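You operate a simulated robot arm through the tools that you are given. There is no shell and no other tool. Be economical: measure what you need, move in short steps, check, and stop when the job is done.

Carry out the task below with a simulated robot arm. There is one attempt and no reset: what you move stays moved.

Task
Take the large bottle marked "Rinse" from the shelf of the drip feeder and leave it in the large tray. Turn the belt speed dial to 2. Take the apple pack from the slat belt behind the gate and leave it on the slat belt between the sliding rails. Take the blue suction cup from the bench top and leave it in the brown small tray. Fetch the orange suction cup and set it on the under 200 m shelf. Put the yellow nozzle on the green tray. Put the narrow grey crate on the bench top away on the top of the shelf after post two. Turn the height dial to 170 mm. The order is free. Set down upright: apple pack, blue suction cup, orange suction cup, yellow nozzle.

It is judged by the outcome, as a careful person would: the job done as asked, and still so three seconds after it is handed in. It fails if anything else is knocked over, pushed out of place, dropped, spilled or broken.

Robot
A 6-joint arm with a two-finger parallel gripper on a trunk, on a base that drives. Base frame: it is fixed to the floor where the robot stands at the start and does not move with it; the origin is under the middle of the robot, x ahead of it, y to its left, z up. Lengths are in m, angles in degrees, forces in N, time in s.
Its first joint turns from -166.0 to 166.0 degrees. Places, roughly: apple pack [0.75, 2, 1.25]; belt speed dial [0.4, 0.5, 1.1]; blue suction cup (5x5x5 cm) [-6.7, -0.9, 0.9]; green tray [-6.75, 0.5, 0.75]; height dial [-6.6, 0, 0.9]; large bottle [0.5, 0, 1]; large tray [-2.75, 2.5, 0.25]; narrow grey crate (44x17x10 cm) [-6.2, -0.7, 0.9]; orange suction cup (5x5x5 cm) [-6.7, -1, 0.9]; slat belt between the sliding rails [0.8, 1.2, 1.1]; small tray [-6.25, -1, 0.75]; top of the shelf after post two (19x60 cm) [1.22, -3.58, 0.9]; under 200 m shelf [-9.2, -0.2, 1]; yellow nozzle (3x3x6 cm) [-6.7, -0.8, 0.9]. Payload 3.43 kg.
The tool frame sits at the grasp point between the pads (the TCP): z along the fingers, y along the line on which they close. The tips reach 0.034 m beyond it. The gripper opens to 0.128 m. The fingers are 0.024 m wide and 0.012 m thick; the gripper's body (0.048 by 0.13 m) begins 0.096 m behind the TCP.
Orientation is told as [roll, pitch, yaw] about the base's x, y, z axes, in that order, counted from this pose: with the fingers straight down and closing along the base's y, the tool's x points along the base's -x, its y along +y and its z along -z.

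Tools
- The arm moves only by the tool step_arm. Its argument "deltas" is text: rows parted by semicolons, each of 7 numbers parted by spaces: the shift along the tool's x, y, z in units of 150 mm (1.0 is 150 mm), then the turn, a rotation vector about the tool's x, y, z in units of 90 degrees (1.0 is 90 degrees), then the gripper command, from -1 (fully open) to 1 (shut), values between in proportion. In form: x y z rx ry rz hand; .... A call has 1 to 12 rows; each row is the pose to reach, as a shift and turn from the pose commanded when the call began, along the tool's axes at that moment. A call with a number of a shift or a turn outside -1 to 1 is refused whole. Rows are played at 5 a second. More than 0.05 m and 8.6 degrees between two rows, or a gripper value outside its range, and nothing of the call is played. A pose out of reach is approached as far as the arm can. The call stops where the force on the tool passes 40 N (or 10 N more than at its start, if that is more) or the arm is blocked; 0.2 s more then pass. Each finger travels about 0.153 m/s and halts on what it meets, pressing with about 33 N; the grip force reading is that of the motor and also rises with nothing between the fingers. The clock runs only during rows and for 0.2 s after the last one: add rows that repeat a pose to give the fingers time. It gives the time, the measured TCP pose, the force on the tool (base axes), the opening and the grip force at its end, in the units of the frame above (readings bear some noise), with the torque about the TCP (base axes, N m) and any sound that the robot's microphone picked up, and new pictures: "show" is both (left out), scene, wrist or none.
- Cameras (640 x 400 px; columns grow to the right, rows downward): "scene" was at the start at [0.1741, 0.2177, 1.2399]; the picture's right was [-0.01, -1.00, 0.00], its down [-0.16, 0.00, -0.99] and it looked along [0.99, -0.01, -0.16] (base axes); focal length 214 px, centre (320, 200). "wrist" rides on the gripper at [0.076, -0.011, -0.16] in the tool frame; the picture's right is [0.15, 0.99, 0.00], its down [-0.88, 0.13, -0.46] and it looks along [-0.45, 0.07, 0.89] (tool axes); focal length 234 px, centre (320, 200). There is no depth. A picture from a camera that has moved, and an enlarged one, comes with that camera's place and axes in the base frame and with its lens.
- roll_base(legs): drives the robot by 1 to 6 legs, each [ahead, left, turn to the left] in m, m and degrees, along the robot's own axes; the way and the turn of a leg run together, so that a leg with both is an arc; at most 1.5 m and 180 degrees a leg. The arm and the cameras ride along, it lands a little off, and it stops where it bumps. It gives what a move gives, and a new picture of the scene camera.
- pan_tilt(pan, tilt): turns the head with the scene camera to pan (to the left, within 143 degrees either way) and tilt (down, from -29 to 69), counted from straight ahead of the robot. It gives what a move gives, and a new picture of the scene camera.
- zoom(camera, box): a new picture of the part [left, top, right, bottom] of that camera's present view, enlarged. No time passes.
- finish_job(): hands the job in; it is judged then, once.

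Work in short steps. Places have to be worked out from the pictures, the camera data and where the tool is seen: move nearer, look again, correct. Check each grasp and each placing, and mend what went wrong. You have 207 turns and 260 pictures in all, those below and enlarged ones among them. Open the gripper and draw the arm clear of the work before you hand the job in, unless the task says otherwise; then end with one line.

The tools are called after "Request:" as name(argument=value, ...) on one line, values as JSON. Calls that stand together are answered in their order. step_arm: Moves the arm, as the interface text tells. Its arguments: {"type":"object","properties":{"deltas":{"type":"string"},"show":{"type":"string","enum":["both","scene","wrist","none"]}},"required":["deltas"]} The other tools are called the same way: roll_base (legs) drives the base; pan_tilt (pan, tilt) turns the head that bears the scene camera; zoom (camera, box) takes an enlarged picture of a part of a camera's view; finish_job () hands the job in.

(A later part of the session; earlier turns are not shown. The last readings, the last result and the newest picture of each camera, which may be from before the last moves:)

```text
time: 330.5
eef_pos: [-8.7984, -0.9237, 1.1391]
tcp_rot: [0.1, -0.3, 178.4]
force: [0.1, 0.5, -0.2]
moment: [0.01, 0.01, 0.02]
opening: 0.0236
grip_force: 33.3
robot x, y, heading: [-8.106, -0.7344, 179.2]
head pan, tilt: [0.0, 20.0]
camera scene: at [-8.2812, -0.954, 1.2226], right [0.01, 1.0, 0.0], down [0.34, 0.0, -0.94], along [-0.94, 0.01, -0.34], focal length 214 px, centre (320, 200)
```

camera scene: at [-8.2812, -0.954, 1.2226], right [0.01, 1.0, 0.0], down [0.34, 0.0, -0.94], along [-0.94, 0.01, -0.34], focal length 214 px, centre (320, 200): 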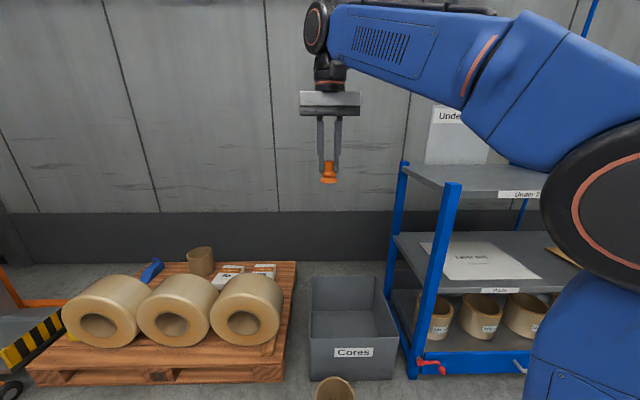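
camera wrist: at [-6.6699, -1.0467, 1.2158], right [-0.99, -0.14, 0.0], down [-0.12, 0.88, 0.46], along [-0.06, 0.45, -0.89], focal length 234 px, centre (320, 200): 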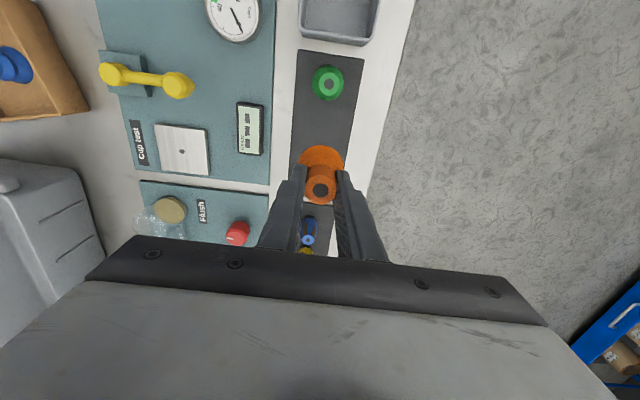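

The rack's top shelf is at z≈1.005, front edge x≈-8.93, with "Under 200 m" label around y≈-0.31. I strafe right 0.62 m and drive forward 0.29 m so the cup is above the shelf.

Request:
roll_base(legs=[[0, -0.62, 0], [0.28, 0, 0]])

Request:
zoom(camera="wrist", box=[0, 0, 640, 400])

```text
time: 335.6
eef_pos: [-9.0684, -0.2993, 1.1385]
tcp_rot: [0.0, -0.2, 178.3]
force: [0.0, -0.1, -0.4]
moment: [-0.01, 0.03, -0.02]
opening: 0.0231
grip_force: 32.6
robot x, y, heading: [-8.3727, -0.1137, 179.2]
head pan, tilt: [0.0, 20.0]
camera scene: at [-8.5514, -0.3306, 1.2227], right [0.02, 1.0, 0.0], down [0.34, -0.01, -0.94], along [-0.94, 0.01, -0.34], focal length 214 px, centre (320, 200)
```

scene: 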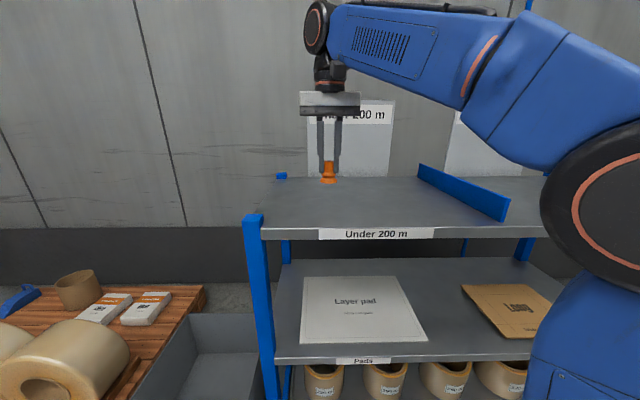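

```text
1.00 times, centred on (320, 200) of wrist (not enlarged: the box is as wide or as high as the picture)
camera zoom: at [-8.9917, -0.2904, 1.298], right [0.12, -0.99, 0.0], down [-0.88, -0.1, 0.46], along [-0.46, -0.05, -0.89], focal length 234 px, centre (320, 200)
```

zoom: 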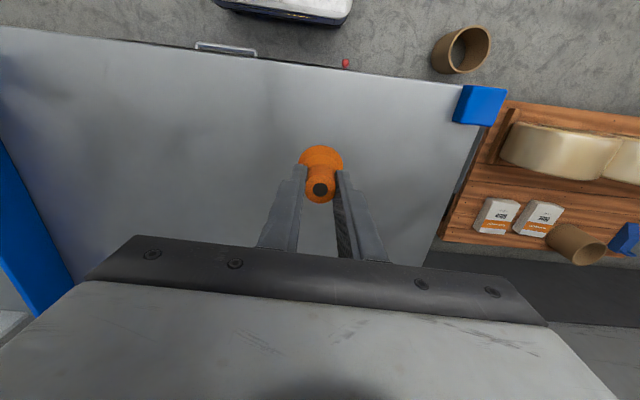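

Over the "Under 200 m" half of the shelf (left of the divider). I lower until contact.

Request:
step_arm(deltas="0 0 0.2 0 0 0 0.8;0 0 0.4 0 0 0 0.8;0 0 0.46 0 0 0 0.8;0 0 0.48 0 0 0 0.8;0 0 0.5 0 0 0 0.8;0 0 0.515 0 0 0 0.8;0 0 0.53 0 0 0 0.8;0 0 0.545 0 0 0 0.8;0 0 0.56 0 0 0 0.8;0 0 0.575 0 0 0 0.8;0 0 0.59 0 0 0 0.8", show="none")

```text
time: 337.9
eef_pos: [-9.0681, -0.3001, 1.0547]
tcp_rot: [0.2, -0.6, 178.3]
force: [3.6, -0.7, 9.1]
moment: [0.02, -0.23, -0.03]
opening: 0.0232
grip_force: 33.1
robot x, y, heading: [-8.3788, -0.1091, 179.0]
head pan, tilt: [0.0, 20.0]
stopped in row 11: the force on the tool passed its limit at 47 N (the readings are from after the stop); the commanded pose is now the measured one
```

Contact. I release, rise, and back away, then look.

Request:
step_arm(deltas="0 0 -0.005 0 0 0 0.5;0 0 -0.007 0 0 0 0.2;0 0 -0.007 0 0 0 -0.1;0 0 -0.007 0 0 0 -0.1;0 0 -0.2 0 0 0 -0.1;0 0 -0.4 0 0 0 -0.1;0 0 -0.6 0 0 0 -0.1;0 0 -0.6 0 0 0 -0.1", show="none")

Request:
roll_base(legs=[[-0.4, 0, 0]])

```text
time: 339.7
eef_pos: [-9.0687, -0.2995, 1.1445]
tcp_rot: [0.3, -0.4, 178.3]
force: [0.8, 0.5, 0.6]
moment: [-0.02, -0.04, 0.0]
opening: 0.0704
grip_force: 0.1
robot x, y, heading: [-8.3777, -0.1108, 179.2]
head pan, tilt: [0.0, 20.0]
```

```text
time: 342.2
eef_pos: [-8.6706, -0.3068, 1.1439]
tcp_rot: [0.2, -0.4, 178.5]
force: [0.6, -0.3, 0.3]
moment: [0.0, 0.0, 0.01]
opening: 0.0705
grip_force: 0.1
robot x, y, heading: [-7.9836, -0.1135, 179.4]
head pan, tilt: [0.0, 20.0]
camera scene: at [-8.154, -0.3368, 1.2227], right [0.01, 1.0, 0.0], down [0.34, 0.0, -0.94], along [-0.94, 0.01, -0.34], focal length 214 px, centre (320, 200)
```

scene: 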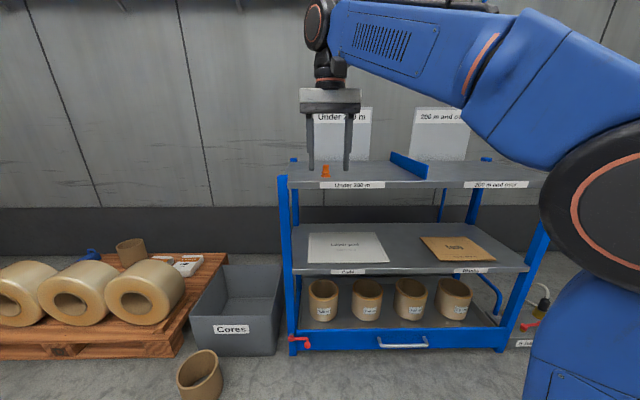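

Orange cup stands on the Under-200 m shelf. Now the yellow nozzle: I turn around and approach the bench from behind.

Request:
roll_base(legs=[[0, 0, -178], [0, -0.83, 0], [0.45, 0, 0]])

Request:
pan_tilt(pan=-5, tilt=30)

```text
time: 356.1
eef_pos: [-6.7855, -0.6584, 1.1448]
tcp_rot: [0.2, -0.4, 3.9]
force: [0.3, -0.2, 0.8]
moment: [0.01, 0.0, -0.02]
opening: 0.0704
grip_force: 0.1
robot x, y, heading: [-7.4574, -0.9151, 5.0]
head pan, tilt: [0.0, 20.0]
camera scene: at [-7.3007, -0.6804, 1.2227], right [0.08, -1.0, 0.0], down [-0.34, -0.03, -0.94], along [0.94, 0.08, -0.34], focal length 214 px, centre (320, 200)
```

scene: 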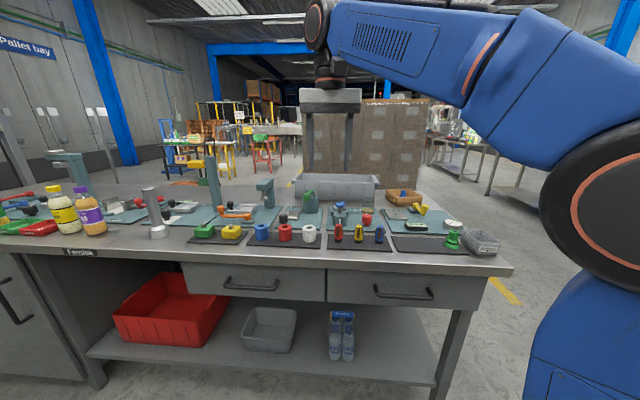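

```text
time: 356.8
eef_pos: [-6.7856, -0.6581, 1.1432]
tcp_rot: [0.2, -0.5, 3.9]
force: [0.0, -1.1, 0.0]
moment: [-0.01, -0.02, 0.02]
opening: 0.0706
grip_force: 0.0
robot x, y, heading: [-7.4593, -0.9115, 4.8]
head pan, tilt: [-5.0, 30.0]
camera scene: at [-7.3031, -0.6885, 1.2067], right [-0.01, -1.0, 0.0], down [-0.5, 0.0, -0.87], along [0.87, 0.0, -0.5], focal length 214 px, centre (320, 200)
```

scene: 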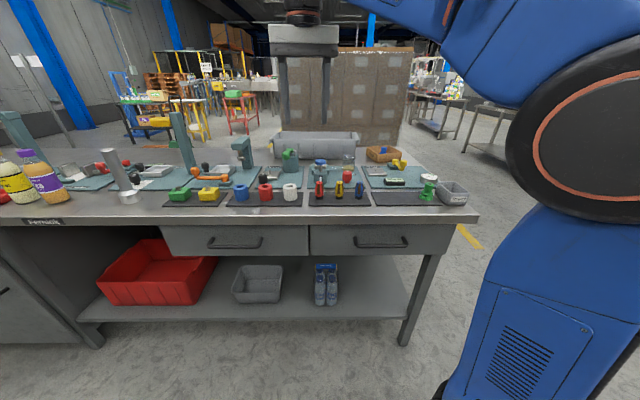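

Yellow nozzle base ≈(-6.673, -0.753). I square up and move the gripper above it, then check by wrist camera.

Request:
roll_base(legs=[[0, 0, -4.9], [0.09, -0.03, 0]])

Request:
step_arm(deltas="0 0 0.3 0 0 0 -0.1;0 0 0.6 0 0 0 -0.1;0 0 0.85 0 0 0 0.1;0 0 0.85 0 0 0 0.1", show="none")

Request:
zoom(camera="wrist", box=[200, 100, 440, 250])

```text
time: 358.4
eef_pos: [-6.677, -0.748, 1.1436]
tcp_rot: [0.2, -0.5, -1.1]
force: [-0.4, -0.7, -0.5]
moment: [-0.01, -0.02, 0.01]
opening: 0.0701
grip_force: 0.0
robot x, y, heading: [-7.3685, -0.9455, -0.5]
head pan, tilt: [-5.0, 30.0]
camera scene: at [-7.1958, -0.7331, 1.2066], right [-0.09, -1.0, 0.0], down [-0.5, 0.05, -0.87], along [0.86, -0.08, -0.5], focal length 214 px, centre (320, 200)
```

scene: 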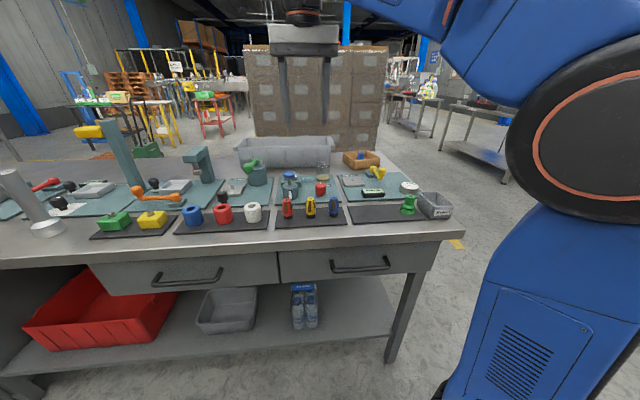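

```text
time: 359.4
eef_pos: [-6.6765, -0.7485, 1.0169]
tcp_rot: [0.2, -0.6, -1.0]
force: [0.3, 0.1, 0.1]
moment: [0.02, 0.02, -0.01]
opening: 0.0575
grip_force: 0.0
robot x, y, heading: [-7.3692, -0.9421, -0.1]
head pan, tilt: [-5.0, 30.0]
```

```text
2.67 times, centred on (320, 175) of wrist
camera zoom: at [-6.7539, -0.7583, 1.1758], right [-0.13, 0.99, 0.0], down [0.88, 0.11, 0.46], along [0.46, 0.06, -0.89], focal length 624 px, centre (320, 267)
```

zoom: 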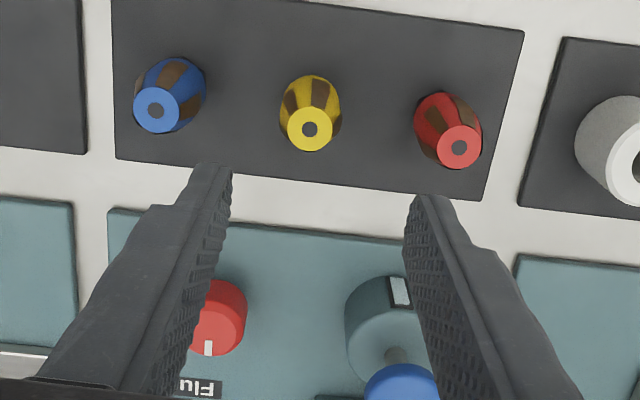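

Nozzle top at (-6.682, -0.753). I correct and descend to z≈0.895 with a 5 cm opening, close, and lift.

Request:
step_arm(deltas="0.037 -0.03 0.2 0 0 0 0.2;0.037 -0.03 0.5 0 0 0 0.2;0.037 -0.03 0.75 0 0 0 0.2;0.037 -0.03 0.815 0 0 0 0.2;0.037 -0.03 0.815 0 0 0 0.5;0.037 -0.03 0.815 0 0 0 0.8;0.037 -0.03 0.815 0 0 0 0.8;0.037 -0.03 0.5 0 0 0 0.8;0.037 -0.03 0.2 0 0 0 0.8;0.037 -0.03 -0.1 0 0 0 0.8;0.037 -0.03 -0.4 0 0 0 0.8", show="wrist")

```text
time: 361.8
eef_pos: [-6.6827, -0.7521, 1.0752]
tcp_rot: [0.1, -0.5, -1.0]
force: [0.4, 0.7, -1.0]
moment: [0.01, 0.02, -0.01]
opening: 0.0265
grip_force: 32.7
robot x, y, heading: [-7.3693, -0.9411, -0.3]
head pan, tilt: [-5.0, 30.0]
camera wrist: at [-6.7598, -0.7622, 1.2346], right [-0.13, 0.99, 0.0], down [0.88, 0.11, 0.46], along [0.46, 0.06, -0.89], focal length 234 px, centre (320, 200)
```

wrist: 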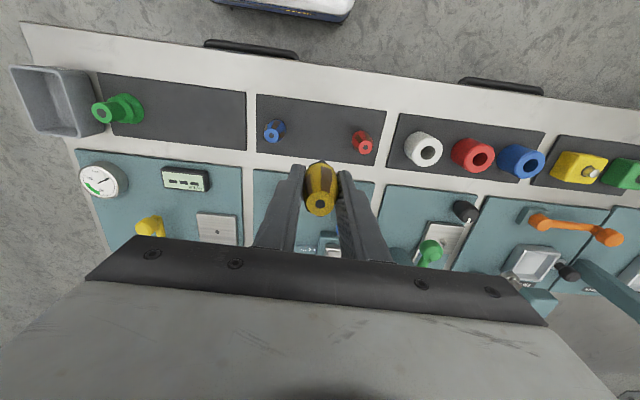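

Nozzle held. I raise, back off and strafe left toward the green tray.

Request:
step_arm(deltas="0 0 -0.25 0 0 0 0.8;0 0 -0.5 0 0 0 0.8;0 0 -0.5 0 0 0 0.8", show="none")

Request:
roll_base(legs=[[-0.3, 0, 0], [0, 1.15, 0]])

Request:
pan_tilt(pan=0, tilt=30)

```text
time: 362.6
eef_pos: [-6.6845, -0.7508, 1.1503]
tcp_rot: [0.2, -0.5, -1.1]
force: [0.0, -0.5, -1.1]
moment: [0.02, 0.01, 0.03]
opening: 0.0266
grip_force: 32.7
robot x, y, heading: [-7.3692, -0.9437, -0.4]
head pan, tilt: [-5.0, 30.0]
```

```text
time: 370.2
eef_pos: [-6.999, 0.4293, 1.149]
tcp_rot: [0.2, -0.5, -0.3]
force: [-0.4, 0.3, -1.7]
moment: [0.0, -0.01, 0.02]
opening: 0.0266
grip_force: 32.5
robot x, y, heading: [-7.6778, 0.2257, 0.4]
head pan, tilt: [-5.0, 30.0]
camera scene: at [-7.5097, 0.4373, 1.2066], right [-0.08, -1.0, 0.0], down [-0.5, 0.04, -0.87], along [0.86, -0.07, -0.5], focal length 214 px, centre (320, 200)
```

scene: 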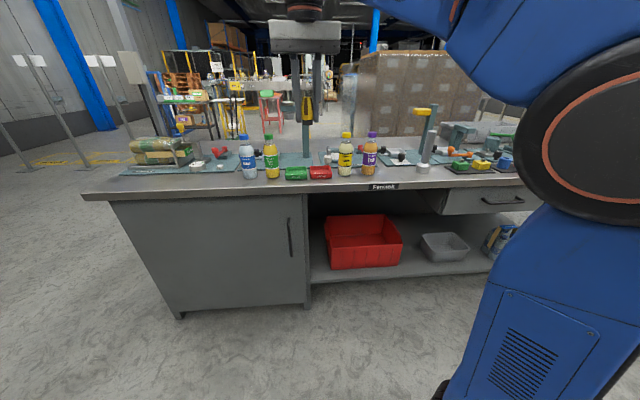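

```text
time: 370.9
eef_pos: [-6.9975, 0.4273, 1.1481]
tcp_rot: [0.2, -0.5, -0.3]
force: [-0.1, 0.0, -0.3]
moment: [0.0, 0.03, -0.02]
opening: 0.0264
grip_force: 32.7
robot x, y, heading: [-7.68, 0.222, 0.7]
head pan, tilt: [0.0, 30.0]
camera scene: at [-7.5095, 0.4451, 1.2066], right [0.01, -1.0, 0.0], down [-0.5, 0.0, -0.87], along [0.87, 0.01, -0.5], focal length 214 px, centre (320, 200)
```

scene: 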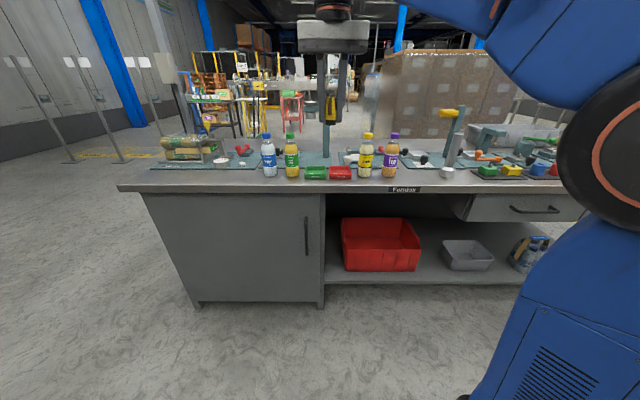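

I zoom on the green and red small trays between the bottles.

Request:
zoom(camera="scene", box=[250, 125, 410, 225])

```text
4.00 times, centred on (330, 175) of scene
camera zoom: at [-7.5095, 0.4451, 1.2066], right [0.01, -1.0, 0.0], down [-0.5, 0.0, -0.87], along [0.87, 0.01, -0.5], focal length 858 px, centre (280, 300)
```

zoom: 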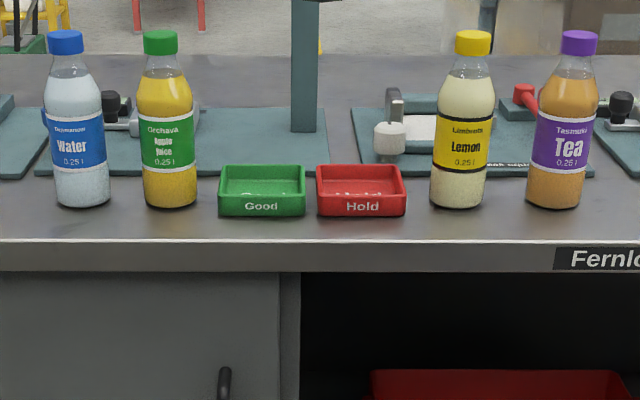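

The green tray ("Good") is at about (-6.68, 0.473), close beside the apple bottle. I rotate the tool 90° so the gripper's long side runs along x and clears the bottles.

Request:
step_arm(deltas="0 0 0 0 0 -0.091 0.8;0 0 0 0 0 -0.182 0.8;0 0 0 0 0 -0.273 0.8;0 0 0 0 0 -0.364 0.8;0 0 0 0 0 -0.455 0.8;0 0 0 0 0 -0.546 0.8;0 0 0 0 0 -0.637 0.8;0 0 0 0 0 -0.728 0.8;0 0 0 0 0 -0.819 0.8;0 0 0 0 0 -0.91 0.8;0 0 0 0 0 -1 0.8;0 0 0 0 0 -1 0.8", show="none")

Request:
roll_base(legs=[[0.31, 0.045, 0]])

Request:
zoom(camera="wrist", box=[0, 0, 640, 400])

```text
time: 373.5
eef_pos: [-6.9994, 0.4272, 1.1483]
tcp_rot: [-0.6, -0.2, 89.8]
force: [0.8, -0.2, -0.7]
moment: [-0.02, 0.0, -0.04]
opening: 0.0265
grip_force: 32.7
robot x, y, heading: [-7.6791, 0.2256, 0.4]
head pan, tilt: [0.0, 30.0]
```

```text
time: 375.6
eef_pos: [-6.6929, 0.4799, 1.1487]
tcp_rot: [-0.4, -0.1, 90.0]
force: [-0.1, -0.3, -0.9]
moment: [-0.01, 0.02, -0.02]
opening: 0.0267
grip_force: 32.9
robot x, y, heading: [-7.3737, 0.2738, 0.8]
head pan, tilt: [0.0, 30.0]
camera scene: at [-7.203, 0.4944, 1.2066], right [0.01, -1.0, 0.0], down [-0.5, -0.01, -0.87], along [0.87, 0.01, -0.5], focal length 214 px, centre (320, 200)
```

scene: 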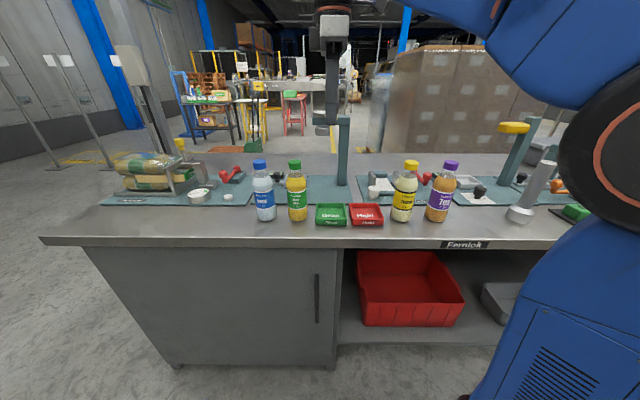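

```text
1.00 times, centred on (320, 200) of wrist (not enlarged: the box is as wide or as high as the picture)
camera zoom: at [-6.6822, 0.4027, 1.3081], right [-0.99, -0.15, -0.01], down [-0.13, 0.88, 0.46], along [-0.06, 0.45, -0.89], focal length 234 px, centre (320, 200)
```

zoom: 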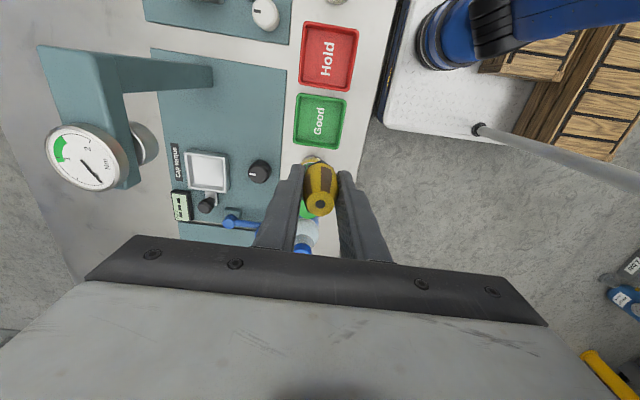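

Green tray centre ≈(-6.687, 0.467). I correct by ~1.4 cm and descend in two stages.

Request:
step_arm(deltas="0.087 -0.04 0.15 0 0 0 0.8;0.087 -0.04 0.4 0 0 0 0.8;0.087 -0.04 0.7 0 0 0 0.8;0.087 -0.04 1 0 0 0 0.8", show="wrist")

```text
time: 376.6
eef_pos: [-6.6842, 0.4655, 0.9984]
tcp_rot: [-0.6, -0.4, 90.0]
force: [0.3, -0.1, -1.0]
moment: [0.02, -0.01, 0.0]
opening: 0.0267
grip_force: 32.5
robot x, y, heading: [-7.3752, 0.2757, 0.5]
head pan, tilt: [0.0, 30.0]
camera wrist: at [-6.6741, 0.3884, 1.1579], right [-0.99, -0.15, -0.01], down [-0.13, 0.88, 0.46], along [-0.06, 0.45, -0.89], focal length 234 px, centre (320, 200)
```

wrist: 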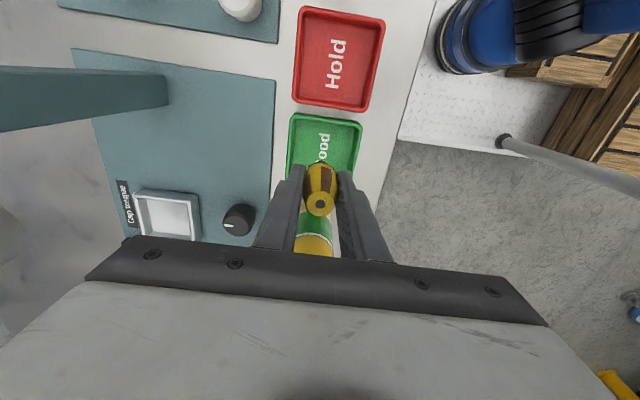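

Tray centre reads (-6.688, 0.459); I nudge and go down to contact.

Request:
step_arm(deltas="0.035 0.02 0.2 0 0 0 0.8;0.035 0.02 0.4 0 0 0 0.8;0.035 0.02 0.56 0 0 0 0.8;0.035 0.02 0.6 0 0 0 0.8;0.035 0.02 0.615 0 0 0 0.8;0.035 0.02 0.63 0 0 0 0.8;0.035 0.02 0.64 0 0 0 0.8;0.035 0.02 0.65 0 0 0 0.8;0.035 0.02 0.66 0 0 0 0.8", show="wrist")

```text
time: 378.6
eef_pos: [-6.6868, 0.4611, 0.8984]
tcp_rot: [-0.6, -0.1, 90.0]
force: [0.0, 0.8, -0.4]
moment: [-0.01, 0.0, -0.01]
opening: 0.0263
grip_force: 32.9
robot x, y, heading: [-7.3754, 0.2739, 0.8]
head pan, tilt: [0.0, 30.0]
camera wrist: at [-6.6765, 0.3849, 1.0591], right [-0.99, -0.15, -0.01], down [-0.13, 0.88, 0.46], along [-0.06, 0.45, -0.89], focal length 234 px, centre (320, 200)
```

wrist: 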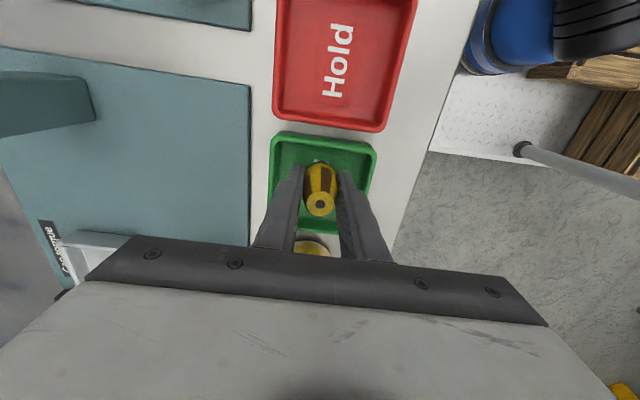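

Nozzle is inside the tray; I continue in small steps to touch.

Request:
step_arm(deltas="0 0 0.01 0 0 0 0.8;0 0 0.02 0 0 0 0.8;0 0 0.03 0 0 0 0.8;0 0 0.035 0 0 0 0.8;0 0 0.035 0 0 0 0.8", show="none")

```text
time: 379.8
eef_pos: [-6.6874, 0.4615, 0.8935]
tcp_rot: [-0.5, -0.2, 90.0]
force: [-0.3, -0.2, -0.8]
moment: [-0.03, -0.02, 0.01]
opening: 0.0266
grip_force: 32.9
robot x, y, heading: [-7.3712, 0.2714, 0.9]
head pan, tilt: [0.0, 30.0]
```

Request:
step_arm(deltas="0 0 0.01 0 0 0 0.8;0 0 0.02 0 0 0 0.8;0 0 0.03 0 0 0 0.8;0 0 0.04 0 0 0 0.8;0 0 0.05 0 0 0 0.8", show="none")

```text
time: 381.0
eef_pos: [-6.6872, 0.4622, 0.8882]
tcp_rot: [-0.7, -0.4, 90.0]
force: [-2.6, -1.9, 10.8]
moment: [-0.01, 0.2, 0.02]
opening: 0.027
grip_force: 33.2
robot x, y, heading: [-7.3757, 0.2746, 1.1]
head pan, tilt: [0.0, 30.0]
stopped in row 5: the force on the tool passed its limit at 43 N (the readings are from after the stop); the commanded pose is now the measured one
```

Contact. I open only slightly (staying within the tray), rise straight up, then back away and look.

Request:
step_arm(deltas="0 0 -0.01 0 0 0 0.5;0 0 -0.01 0 0 0 0.35;0 0 -0.01 0 0 0 0.35;0 0 -0.2 0 0 0 0.35;0 0 -0.5 0 0 0 0.35;0 0 -0.8 0 0 0 0.35;0 0 -1 0 0 0 0.35", show="none")

Request:
step_arm(deltas="0 0 -0.3 0 0 0 0.35;0 0 -0.6 0 0 0 0.35;0 0 -0.7 0 0 0 0.35", show="none")

Request:
zoom(camera="scene", box=[220, 130, 440, 260])

```text
time: 382.6
eef_pos: [-6.6881, 0.4603, 1.038]
tcp_rot: [-0.6, -0.3, 90.0]
force: [0.2, 1.0, -0.2]
moment: [0.0, -0.01, 0.0]
opening: 0.0415
grip_force: 0.0
robot x, y, heading: [-7.3698, 0.2736, 1.0]
head pan, tilt: [0.0, 30.0]
```

```text
time: 383.4
eef_pos: [-6.6902, 0.4593, 1.1437]
tcp_rot: [-0.8, -0.3, 90.0]
force: [0.7, -0.6, -0.1]
moment: [0.03, -0.02, 0.03]
opening: 0.0413
grip_force: 0.0
robot x, y, heading: [-7.3693, 0.2721, 0.8]
head pan, tilt: [0.0, 30.0]
```

```text
2.91 times, centred on (330, 195) of scene
camera zoom: at [-7.203, 0.4944, 1.2066], right [0.01, -1.0, 0.0], down [-0.5, -0.01, -0.87], along [0.87, 0.01, -0.5], focal length 624 px, centre (291, 214)
```

zoom: 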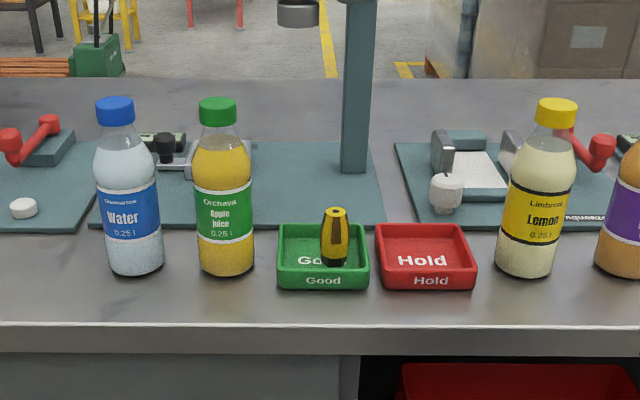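

Nozzle stands in the green tray. Next the height dial near (-6.6, 0): I back off, shift right and look.

Request:
roll_base(legs=[[-0.3, 0, 0], [0, -0.5, 0]])

Request:
zoom(camera="scene", box=[200, 90, 460, 250])

```text
time: 387.9
eef_pos: [-6.9785, -0.0359, 1.1427]
tcp_rot: [-0.8, -0.3, 90.7]
force: [-0.4, 0.0, -0.2]
moment: [-0.01, 0.01, 0.04]
opening: 0.0414
grip_force: 0.1
robot x, y, heading: [-7.6608, -0.2267, 1.5]
head pan, tilt: [0.0, 30.0]
camera scene: at [-7.4916, -0.0054, 1.2066], right [0.02, -1.0, 0.0], down [-0.5, -0.01, -0.87], along [0.87, 0.02, -0.5], focal length 214 px, centre (320, 200)
```

scene: 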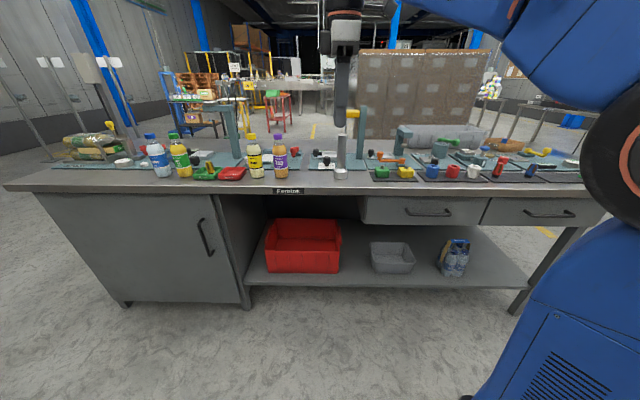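

```text
2.46 times, centred on (330, 170) of scene
camera zoom: at [-7.4916, -0.0054, 1.2066], right [0.02, -1.0, 0.0], down [-0.5, -0.01, -0.87], along [0.87, 0.02, -0.5], focal length 528 px, centre (295, 274)
```

zoom: 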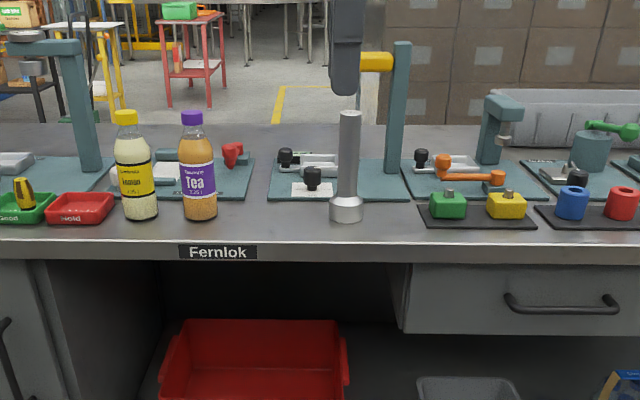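

A fixture near y≈0 has a black knob on a white plate; I zoom further.

Request:
zoom(camera="scene", box=[300, 140, 380, 190])

Request:
zoom(camera="wrist", box=[0, 0, 640, 400])

```text
8.00 times, centred on (340, 165) of scene
camera zoom: at [-7.4916, -0.0054, 1.2066], right [0.02, -1.0, 0.0], down [-0.5, -0.01, -0.87], along [0.87, 0.02, -0.5], focal length 1716 px, centre (160, 480)
```

zoom: 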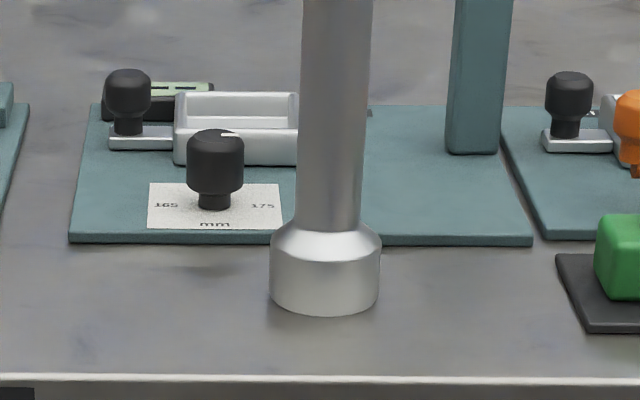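

```text
1.00 times, centred on (320, 200) of wrist (not enlarged: the box is as wide or as high as the picture)
camera zoom: at [-6.968, -0.1119, 1.3024], right [-0.99, -0.16, -0.01], down [-0.14, 0.88, 0.46], along [-0.06, 0.45, -0.89], focal length 234 px, centre (320, 200)
```

zoom: 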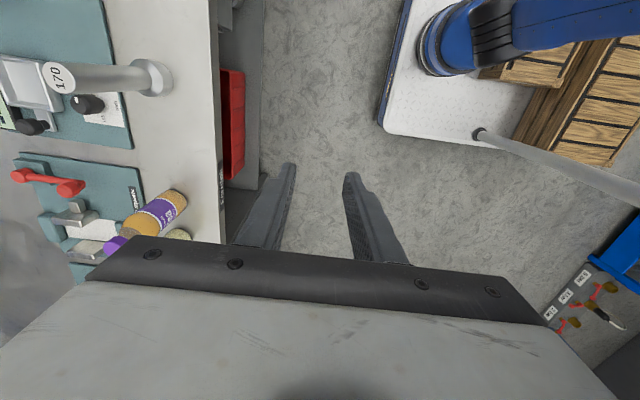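

The dial sits at about (-6.583, -0.015) on a plate marked 165 / 175 mm; a 170 gauge cylinder stands nearby (top z≈1.02). I approach with the tool above it and view it from the wrist camera.

Request:
roll_base(legs=[[0.3, 0.02, -1.3]])

Request:
step_arm(deltas="0 -0.25 0 0 0 0 0;0 -0.5 0 0 0 0 0;0 -0.62 0 0 0 0 0;0 -0.62 0 0 0 0 0", show="wrist")

```text
time: 390.0
eef_pos: [-6.6728, -0.0355, 1.1425]
tcp_rot: [-0.8, -0.3, 88.8]
force: [-0.4, 0.6, 0.1]
moment: [0.01, -0.03, 0.0]
opening: 0.0416
grip_force: 0.1
robot x, y, heading: [-7.358, -0.2061, -0.5]
head pan, tilt: [0.0, 30.0]
camera scene: at [-7.1844, 0.0117, 1.2066], right [-0.01, -1.0, 0.0], down [-0.5, 0.0, -0.87], along [0.87, -0.01, -0.5], focal length 214 px, centre (320, 200)
```

scene: 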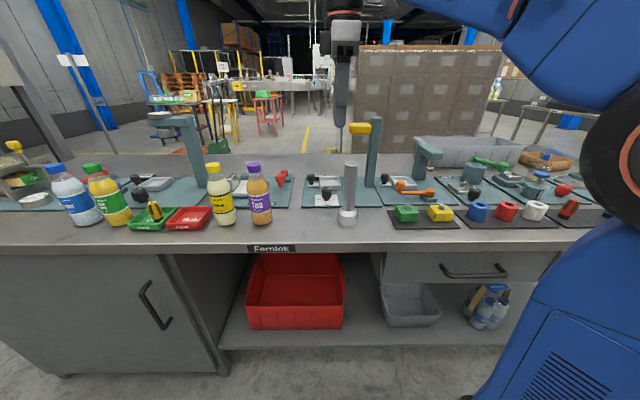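

```text
time: 391.0
eef_pos: [-6.5771, -0.0363, 1.1431]
tcp_rot: [-0.7, -0.3, 88.8]
force: [0.8, 0.5, -0.3]
moment: [0.0, -0.01, 0.02]
opening: 0.0638
grip_force: 0.1
robot x, y, heading: [-7.3577, -0.2062, -0.4]
head pan, tilt: [0.0, 30.0]
camera wrist: at [-6.5693, -0.1131, 1.3031], right [-0.99, -0.13, -0.01], down [-0.12, 0.88, 0.46], along [-0.05, 0.46, -0.89], focal length 234 px, centre (320, 200)
```

wrist: 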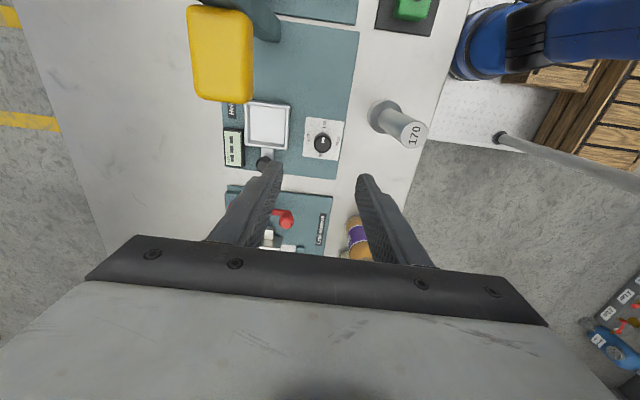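

Request:
zoom(camera="wrist", box=[280, 100, 376, 160])

```text
6.67 times, centred on (328, 130) of wrist
camera zoom: at [-6.5693, -0.1131, 1.3031], right [-0.99, -0.13, -0.01], down [-0.12, 0.88, 0.46], along [-0.05, 0.46, -0.89], focal length 1561 px, centre (267, 667)
```

zoom: 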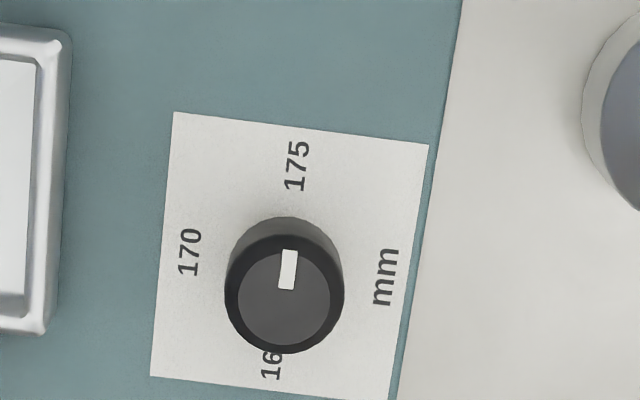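

The knob points to 175; 170 lies 90° counter-clockwise (toward +X). To stay clear of the gauge and the arm nearby, I pre-rotate the tool to yaw −90° in the air, so that turning ends at yaw 0.

Request:
step_arm(deltas="0 0 0 0 0 0.09 0;0 0 0 0 0 0.18 0;0 0 0 0 0 0.27 0;0 0 0 0 0 0.36 0;0 0 0 0 0 0.45 0;0 0 0 0 0 0.54 0;0 0 0 0 0 0.63 0;0 0 0 0 0 0.72 0;0 0 0 0 0 0.81 0;0 0 0 0 0 0.9 0;0 0 0 0 0 0.99 0", show="none")

Request:
step_arm(deltas="0 0 0 0 0 0.09 0;0 0 0 0 0 0.18 0;0 0 0 0 0 0.27 0;0 0 0 0 0 0.36 0;0 0 0 0 0 0.45 0;0 0 0 0 0 0.54 0;0 0 0 0 0 0.63 0;0 0 0 0 0 0.72 0;0 0 0 0 0 0.81 0;0 0 0 0 0 0.9 0;0 0 0 0 0 0.99 0;0 0 0 0 0 0.99 0", show="none")

```text
time: 393.4
eef_pos: [-6.5803, -0.0359, 1.1443]
tcp_rot: [0.3, -0.8, -0.5]
force: [-0.1, -0.2, -0.1]
moment: [-0.01, -0.03, 0.02]
opening: 0.0639
grip_force: 0.0
robot x, y, heading: [-7.357, -0.2067, -0.2]
head pan, tilt: [0.0, 30.0]
```

```text
time: 396.0
eef_pos: [-6.5793, -0.0369, 1.1433]
tcp_rot: [0.7, 0.3, -89.5]
force: [0.0, -0.2, 0.1]
moment: [0.05, 0.01, 0.01]
opening: 0.0642
grip_force: 0.1
robot x, y, heading: [-7.3564, -0.2047, -0.5]
head pan, tilt: [0.0, 30.0]
```

Now I align over the knob (−6.583, −0.0125) and descend to z≈1.0, then check.

Request:
step_arm(deltas="0.1 -0.027 0.1 0 0 0 0;0.163 -0.027 0.3 0 0 0 0;0.163 -0.027 0.6 0 0 0 0;0.163 -0.027 0.9 0 0 0 0;0.163 -0.027 0.95 0 0 0 0", show="none")

Request:
zoom(camera="wrist", box=[200, 80, 440, 230])

```text
time: 397.2
eef_pos: [-6.5816, -0.0124, 1.0023]
tcp_rot: [0.7, 0.3, -89.4]
force: [0.0, 0.2, -0.1]
moment: [0.01, 0.02, 0.01]
opening: 0.0641
grip_force: 0.0
robot x, y, heading: [-7.3582, -0.2091, -0.5]
head pan, tilt: [0.0, 30.0]
```

```text
2.67 times, centred on (320, 155) of wrist
camera zoom: at [-6.5944, 0.0635, 1.1626], right [0.99, 0.16, 0.01], down [0.13, -0.88, 0.45], along [0.08, -0.45, -0.89], focal length 624 px, centre (320, 320)
```

zoom: 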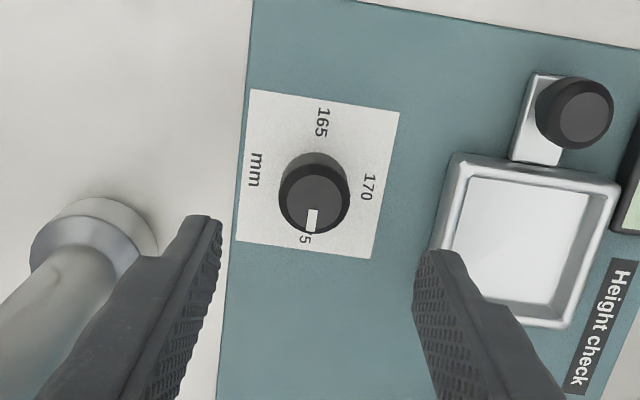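

Aligned on the knob with ~2 cm clearance each side. I descend to z≈0.90 and grip.

Request:
step_arm(deltas="0 0 0.2 0 0 0 0.1;0 0 0.4 0 0 0 0.1;0 0 0.6 0 0 0 0.1;0 0 0.67 0 0 0 0.1;0 0 0.67 0 0 0 0.4;0 0 0.67 0 0 0 0.7;0 0 0.67 0 0 0 0.7", show="none")

```text
time: 398.8
eef_pos: [-6.5824, -0.0097, 0.9014]
tcp_rot: [0.5, 0.2, -89.4]
force: [-32.2, -3.8, -10.8]
moment: [0.23, 0.99, 0.0]
opening: 0.0316
grip_force: 45.1
robot x, y, heading: [-7.3555, -0.2105, -0.3]
head pan, tilt: [0.0, 30.0]
```

Gripped, with a side load of 32 N meaning I'm ~2–3 mm off in +x; I ease −x, then turn counter-clockwise 90°.

Request:
step_arm(deltas="0 -0.012 0 0 0 0 0.7;0 -0.02 0 0 0 0 0.7;0 -0.02 0 0 0 0 0.7", show="none")

Request:
step_arm(deltas="0 0 0 0 0 -0.09 0.7;0 0 0 0 0 -0.18 0.7;0 0 0 0 0 -0.27 0.7;0 0 0 0 0 -0.36 0.7;0 0 0 0 0 -0.45 0.7;0 0 0 0 0 -0.54 0.7;0 0 0 0 0 -0.63 0.7;0 0 0 0 0 -0.72 0.7;0 0 0 0 0 -0.81 0.7;0 0 0 0 0 -0.9 0.7;0 0 0 0 0 -0.98 0.7", show="wrist")

```text
time: 399.6
eef_pos: [-6.5826, -0.0108, 0.9002]
tcp_rot: [0.8, 0.3, -89.5]
force: [6.6, -3.3, -5.9]
moment: [-0.79, -0.06, 0.08]
opening: 0.0317
grip_force: 45.2
robot x, y, heading: [-7.3548, -0.203, -0.2]
head pan, tilt: [0.0, 30.0]
```

```text
time: 402.0
eef_pos: [-6.5841, -0.0124, 0.9009]
tcp_rot: [0.3, -0.5, -1.2]
force: [1.9, -30.5, -6.4]
moment: [-0.83, 0.55, -0.07]
opening: 0.0315
grip_force: 44.7
robot x, y, heading: [-7.358, -0.2039, -0.4]
head pan, tilt: [0.0, 30.0]
camera wrist: at [-6.661, -0.0228, 1.0597], right [-0.13, 0.99, 0.0], down [0.88, 0.11, 0.47], along [0.46, 0.06, -0.88], focal length 234 px, centre (320, 200)
```

wrist: 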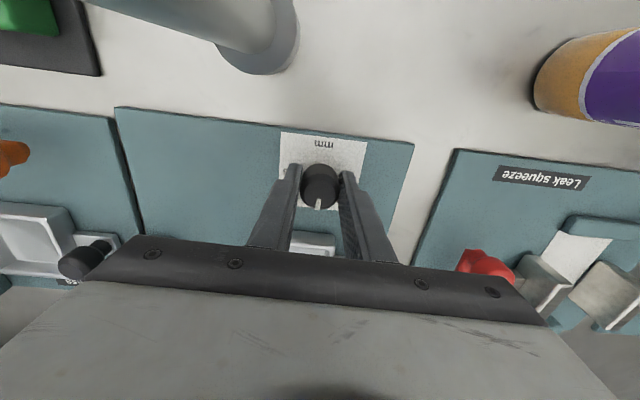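

Turned. I release, rise, and verify the pointer.

Request:
step_arm(deltas="0 0 0 0 0 0 0.5;0 0 0 0 0 0 0.2;0 0 0 0 0 0 0.1;0 0 -0.2 0 0 0 0.1;0 0 -0.5 0 0 0 0.1;0 0 -0.7 0 0 0 0.1", show="none")

Request:
zoom(camera="wrist", box=[260, 80, 400, 180])

```text
time: 403.4
eef_pos: [-6.5857, -0.0125, 1.0082]
tcp_rot: [0.3, -0.6, -1.2]
force: [0.4, 0.1, 0.3]
moment: [-0.03, 0.02, 0.0]
opening: 0.0577
grip_force: 0.2
robot x, y, heading: [-7.3609, -0.2072, -0.7]
head pan, tilt: [0.0, 30.0]
```

```text
4.00 times, centred on (330, 130) of wrist
camera zoom: at [-6.6633, -0.022, 1.1664], right [-0.12, 0.99, 0.0], down [0.88, 0.11, 0.47], along [0.46, 0.06, -0.88], focal length 937 px, centre (280, 480)
```

zoom: 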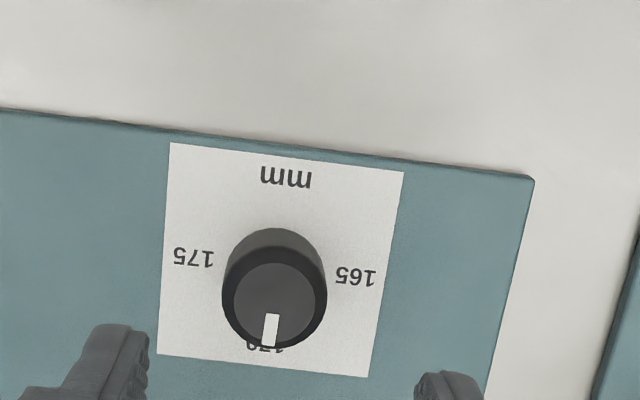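

The dial reads 170. Last: the crate. I raise the arm, back away, go around the bench's end to its front side, facing west.

Request:
step_arm(deltas="0 0 -0.3 0 0 0 0.1;0 0 -0.6 0 0 0 0.1;0 0 -0.9 0 0 0 0.1;0.3 0 -0.9 0 0 0 0.1;0.6 0 -0.9 0 0 0 0.1", show="none")

Request:
roll_base(legs=[[-0.3, 0, 0], [0, -1.4, 0], [0, -0.4, 0], [1.1, 0, 0], [0, 0, 178], [-0.85, 0, 0]])

```text
time: 404.6
eef_pos: [-6.6769, -0.0093, 1.1382]
tcp_rot: [0.1, -0.6, -1.3]
force: [-0.1, -0.1, -0.1]
moment: [-0.01, 0.1, -0.02]
opening: 0.0575
grip_force: 0.0
robot x, y, heading: [-7.3549, -0.2065, -0.4]
head pan, tilt: [0.0, 30.0]
```

```text
time: 431.9
eef_pos: [-6.4073, -2.2014, 1.1378]
tcp_rot: [0.3, -0.7, 176.7]
force: [0.0, 0.0, -0.5]
moment: [0.0, 0.0, -0.01]
opening: 0.0576
grip_force: 0.0
robot x, y, heading: [-5.722, -2.0306, 177.7]
head pan, tilt: [0.0, 30.0]
camera scene: at [-5.9018, -2.2448, 1.2066], right [0.04, 1.0, 0.0], down [0.5, -0.02, -0.87], along [-0.87, 0.04, -0.5], focal length 214 px, centre (320, 200)
```

scene: 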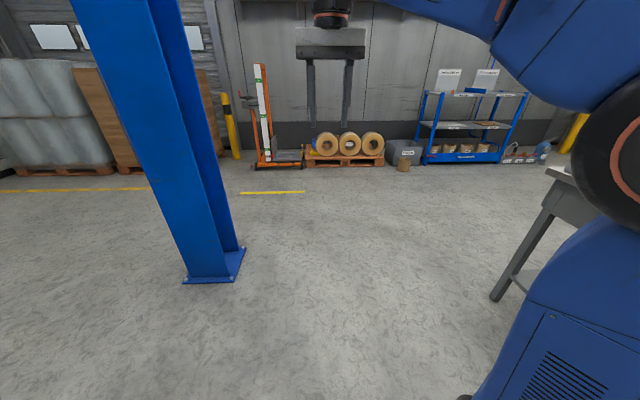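

I correct heading, back 8 cm to clear the bench front, then strafe right along it to the crate.

Request:
roll_base(legs=[[-0.09, 0, 2.2], [0, -1.2, 0]])

Request:
zoom(camera="wrist", box=[0, 0, 640, 400])

```text
time: 438.8
eef_pos: [-6.2944, -0.9713, 1.1383]
tcp_rot: [0.3, -0.7, 177.6]
force: [0.1, -0.6, -0.4]
moment: [0.01, -0.02, 0.01]
opening: 0.0578
grip_force: 0.1
robot x, y, heading: [-5.6135, -0.7905, 178.5]
head pan, tilt: [0.0, 30.0]
camera scene: at [-5.7876, -1.0076, 1.2066], right [0.03, 1.0, 0.0], down [0.5, -0.01, -0.87], along [-0.87, 0.03, -0.5], focal length 214 px, centre (320, 200)
```

scene: 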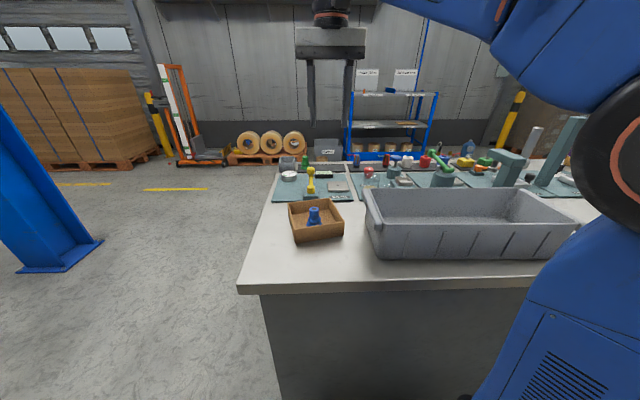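

```text
1.00 times, centred on (320, 200) of wrist (not enlarged: the box is as wide or as high as the picture)
camera zoom: at [-6.2165, -0.9627, 1.2974], right [0.1, -0.99, 0.0], down [-0.88, -0.09, 0.47], along [-0.46, -0.05, -0.88], focal length 234 px, centre (320, 200)
```

zoom: 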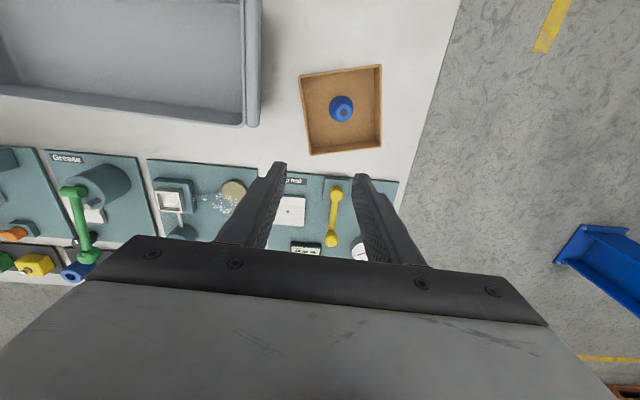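

Crate spans x −6.31…−6.14, y −0.88…−0.44 (rim z≈0.945). I'll grip its front long wall at mid-length with fingers closing along x; I reposition the base a bit and rotate the tool.

Request:
roll_base(legs=[[-0.04, 0, 1.3], [0, 0.22, 0]])

Request:
step_arm(deltas="0 0 0 0 0 0.09 0.1;0 0 0 0 0 0.18 0.1;0 0 0 0 0 0.27 0.1;0 0 0 0 0 0.36 0.1;0 0 0 0 0 0.45 0.1;0 0 0 0 0 0.54 0.1;0 0 0 0 0 0.63 0.1;0 0 0 0 0 0.72 0.1;0 0 0 0 0 0.81 0.1;0 0 0 0 0 0.9 0.1;0 0 0 0 0 0.98 0.1", show="none")

```text
time: 441.0
eef_pos: [-6.2521, -1.2104, 1.139]
tcp_rot: [0.4, -0.8, 178.9]
force: [0.0, -0.1, -0.6]
moment: [0.0, -0.01, 0.0]
opening: 0.0575
grip_force: 0.0
robot x, y, heading: [-5.5704, -1.017, 179.9]
head pan, tilt: [0.0, 30.0]
camera scene: at [-5.743, -1.2338, 1.2066], right [0.0, 1.0, 0.0], down [0.5, 0.0, -0.87], along [-0.87, 0.0, -0.5], focal length 214 px, centre (320, 200)
```

scene: 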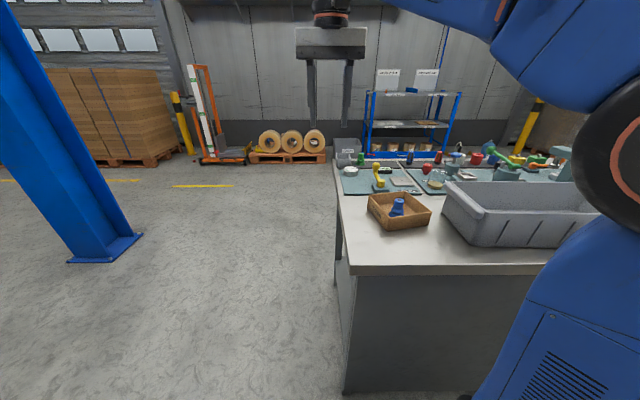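

```text
time: 443.4
eef_pos: [-6.2516, -1.2106, 1.1382]
tcp_rot: [0.7, 0.3, 90.6]
force: [-0.1, -0.5, 0.3]
moment: [0.0, 0.02, 0.02]
opening: 0.0577
grip_force: 0.1
robot x, y, heading: [-5.572, -1.0106, 180.0]
head pan, tilt: [0.0, 30.0]
```

Now I swing the gripper along the bench to above the crate's front wall.

Request:
step_arm(deltas="-0.33 0 0 0 0 0 0.1;-0.66 0 0 0 0 0 0.1;-1 0 0 0 0 0 0.1", show="none")

Request:
step_arm(deltas="-0.33 0 0 0 0 0 0.1;-0.66 0 0 0 0 0 0.1;-1 0 0 0 0 0 0.1", show="none")

Request:
step_arm(deltas="-0.33 0 0 0 0 0 0.1;-0.66 0 0 0 0 0 0.1;-1 -0.1 0 0 0 0 0.1", show="none")

Request:
step_arm(deltas="-0.25 -0.15 0 0 0 0 0.1;-0.5 -0.35 0 0 0 0 0.1;-0.65 -0.6 0 0 0 0 0.1;-0.65 -0.6 0 0 0 0 0.1", show="wrist")

```text
refused: row 3 steps farther than a row can; nothing moved
```

```text
refused: row 3 steps farther than a row can; nothing moved
```

```text
refused: row 3 steps farther than a row can; nothing moved
```

```text
time: 444.4
eef_pos: [-6.1633, -1.1116, 1.1363]
tcp_rot: [0.7, 0.3, 90.7]
force: [-0.9, -0.2, -0.3]
moment: [0.02, -0.03, 0.01]
opening: 0.0574
grip_force: 0.0
robot x, y, heading: [-5.5705, -1.0131, 179.9]
head pan, tilt: [0.0, 30.0]
camera wrist: at [-6.1483, -1.1864, 1.2957], right [-0.99, -0.16, 0.01], down [-0.14, 0.88, 0.45], along [-0.08, 0.45, -0.89], focal length 234 px, centre (320, 200)
```

wrist: 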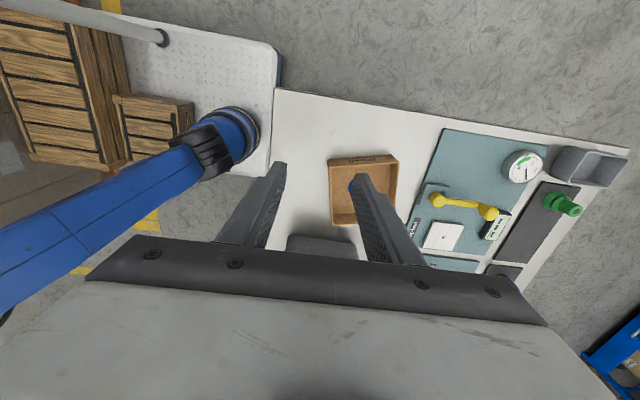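

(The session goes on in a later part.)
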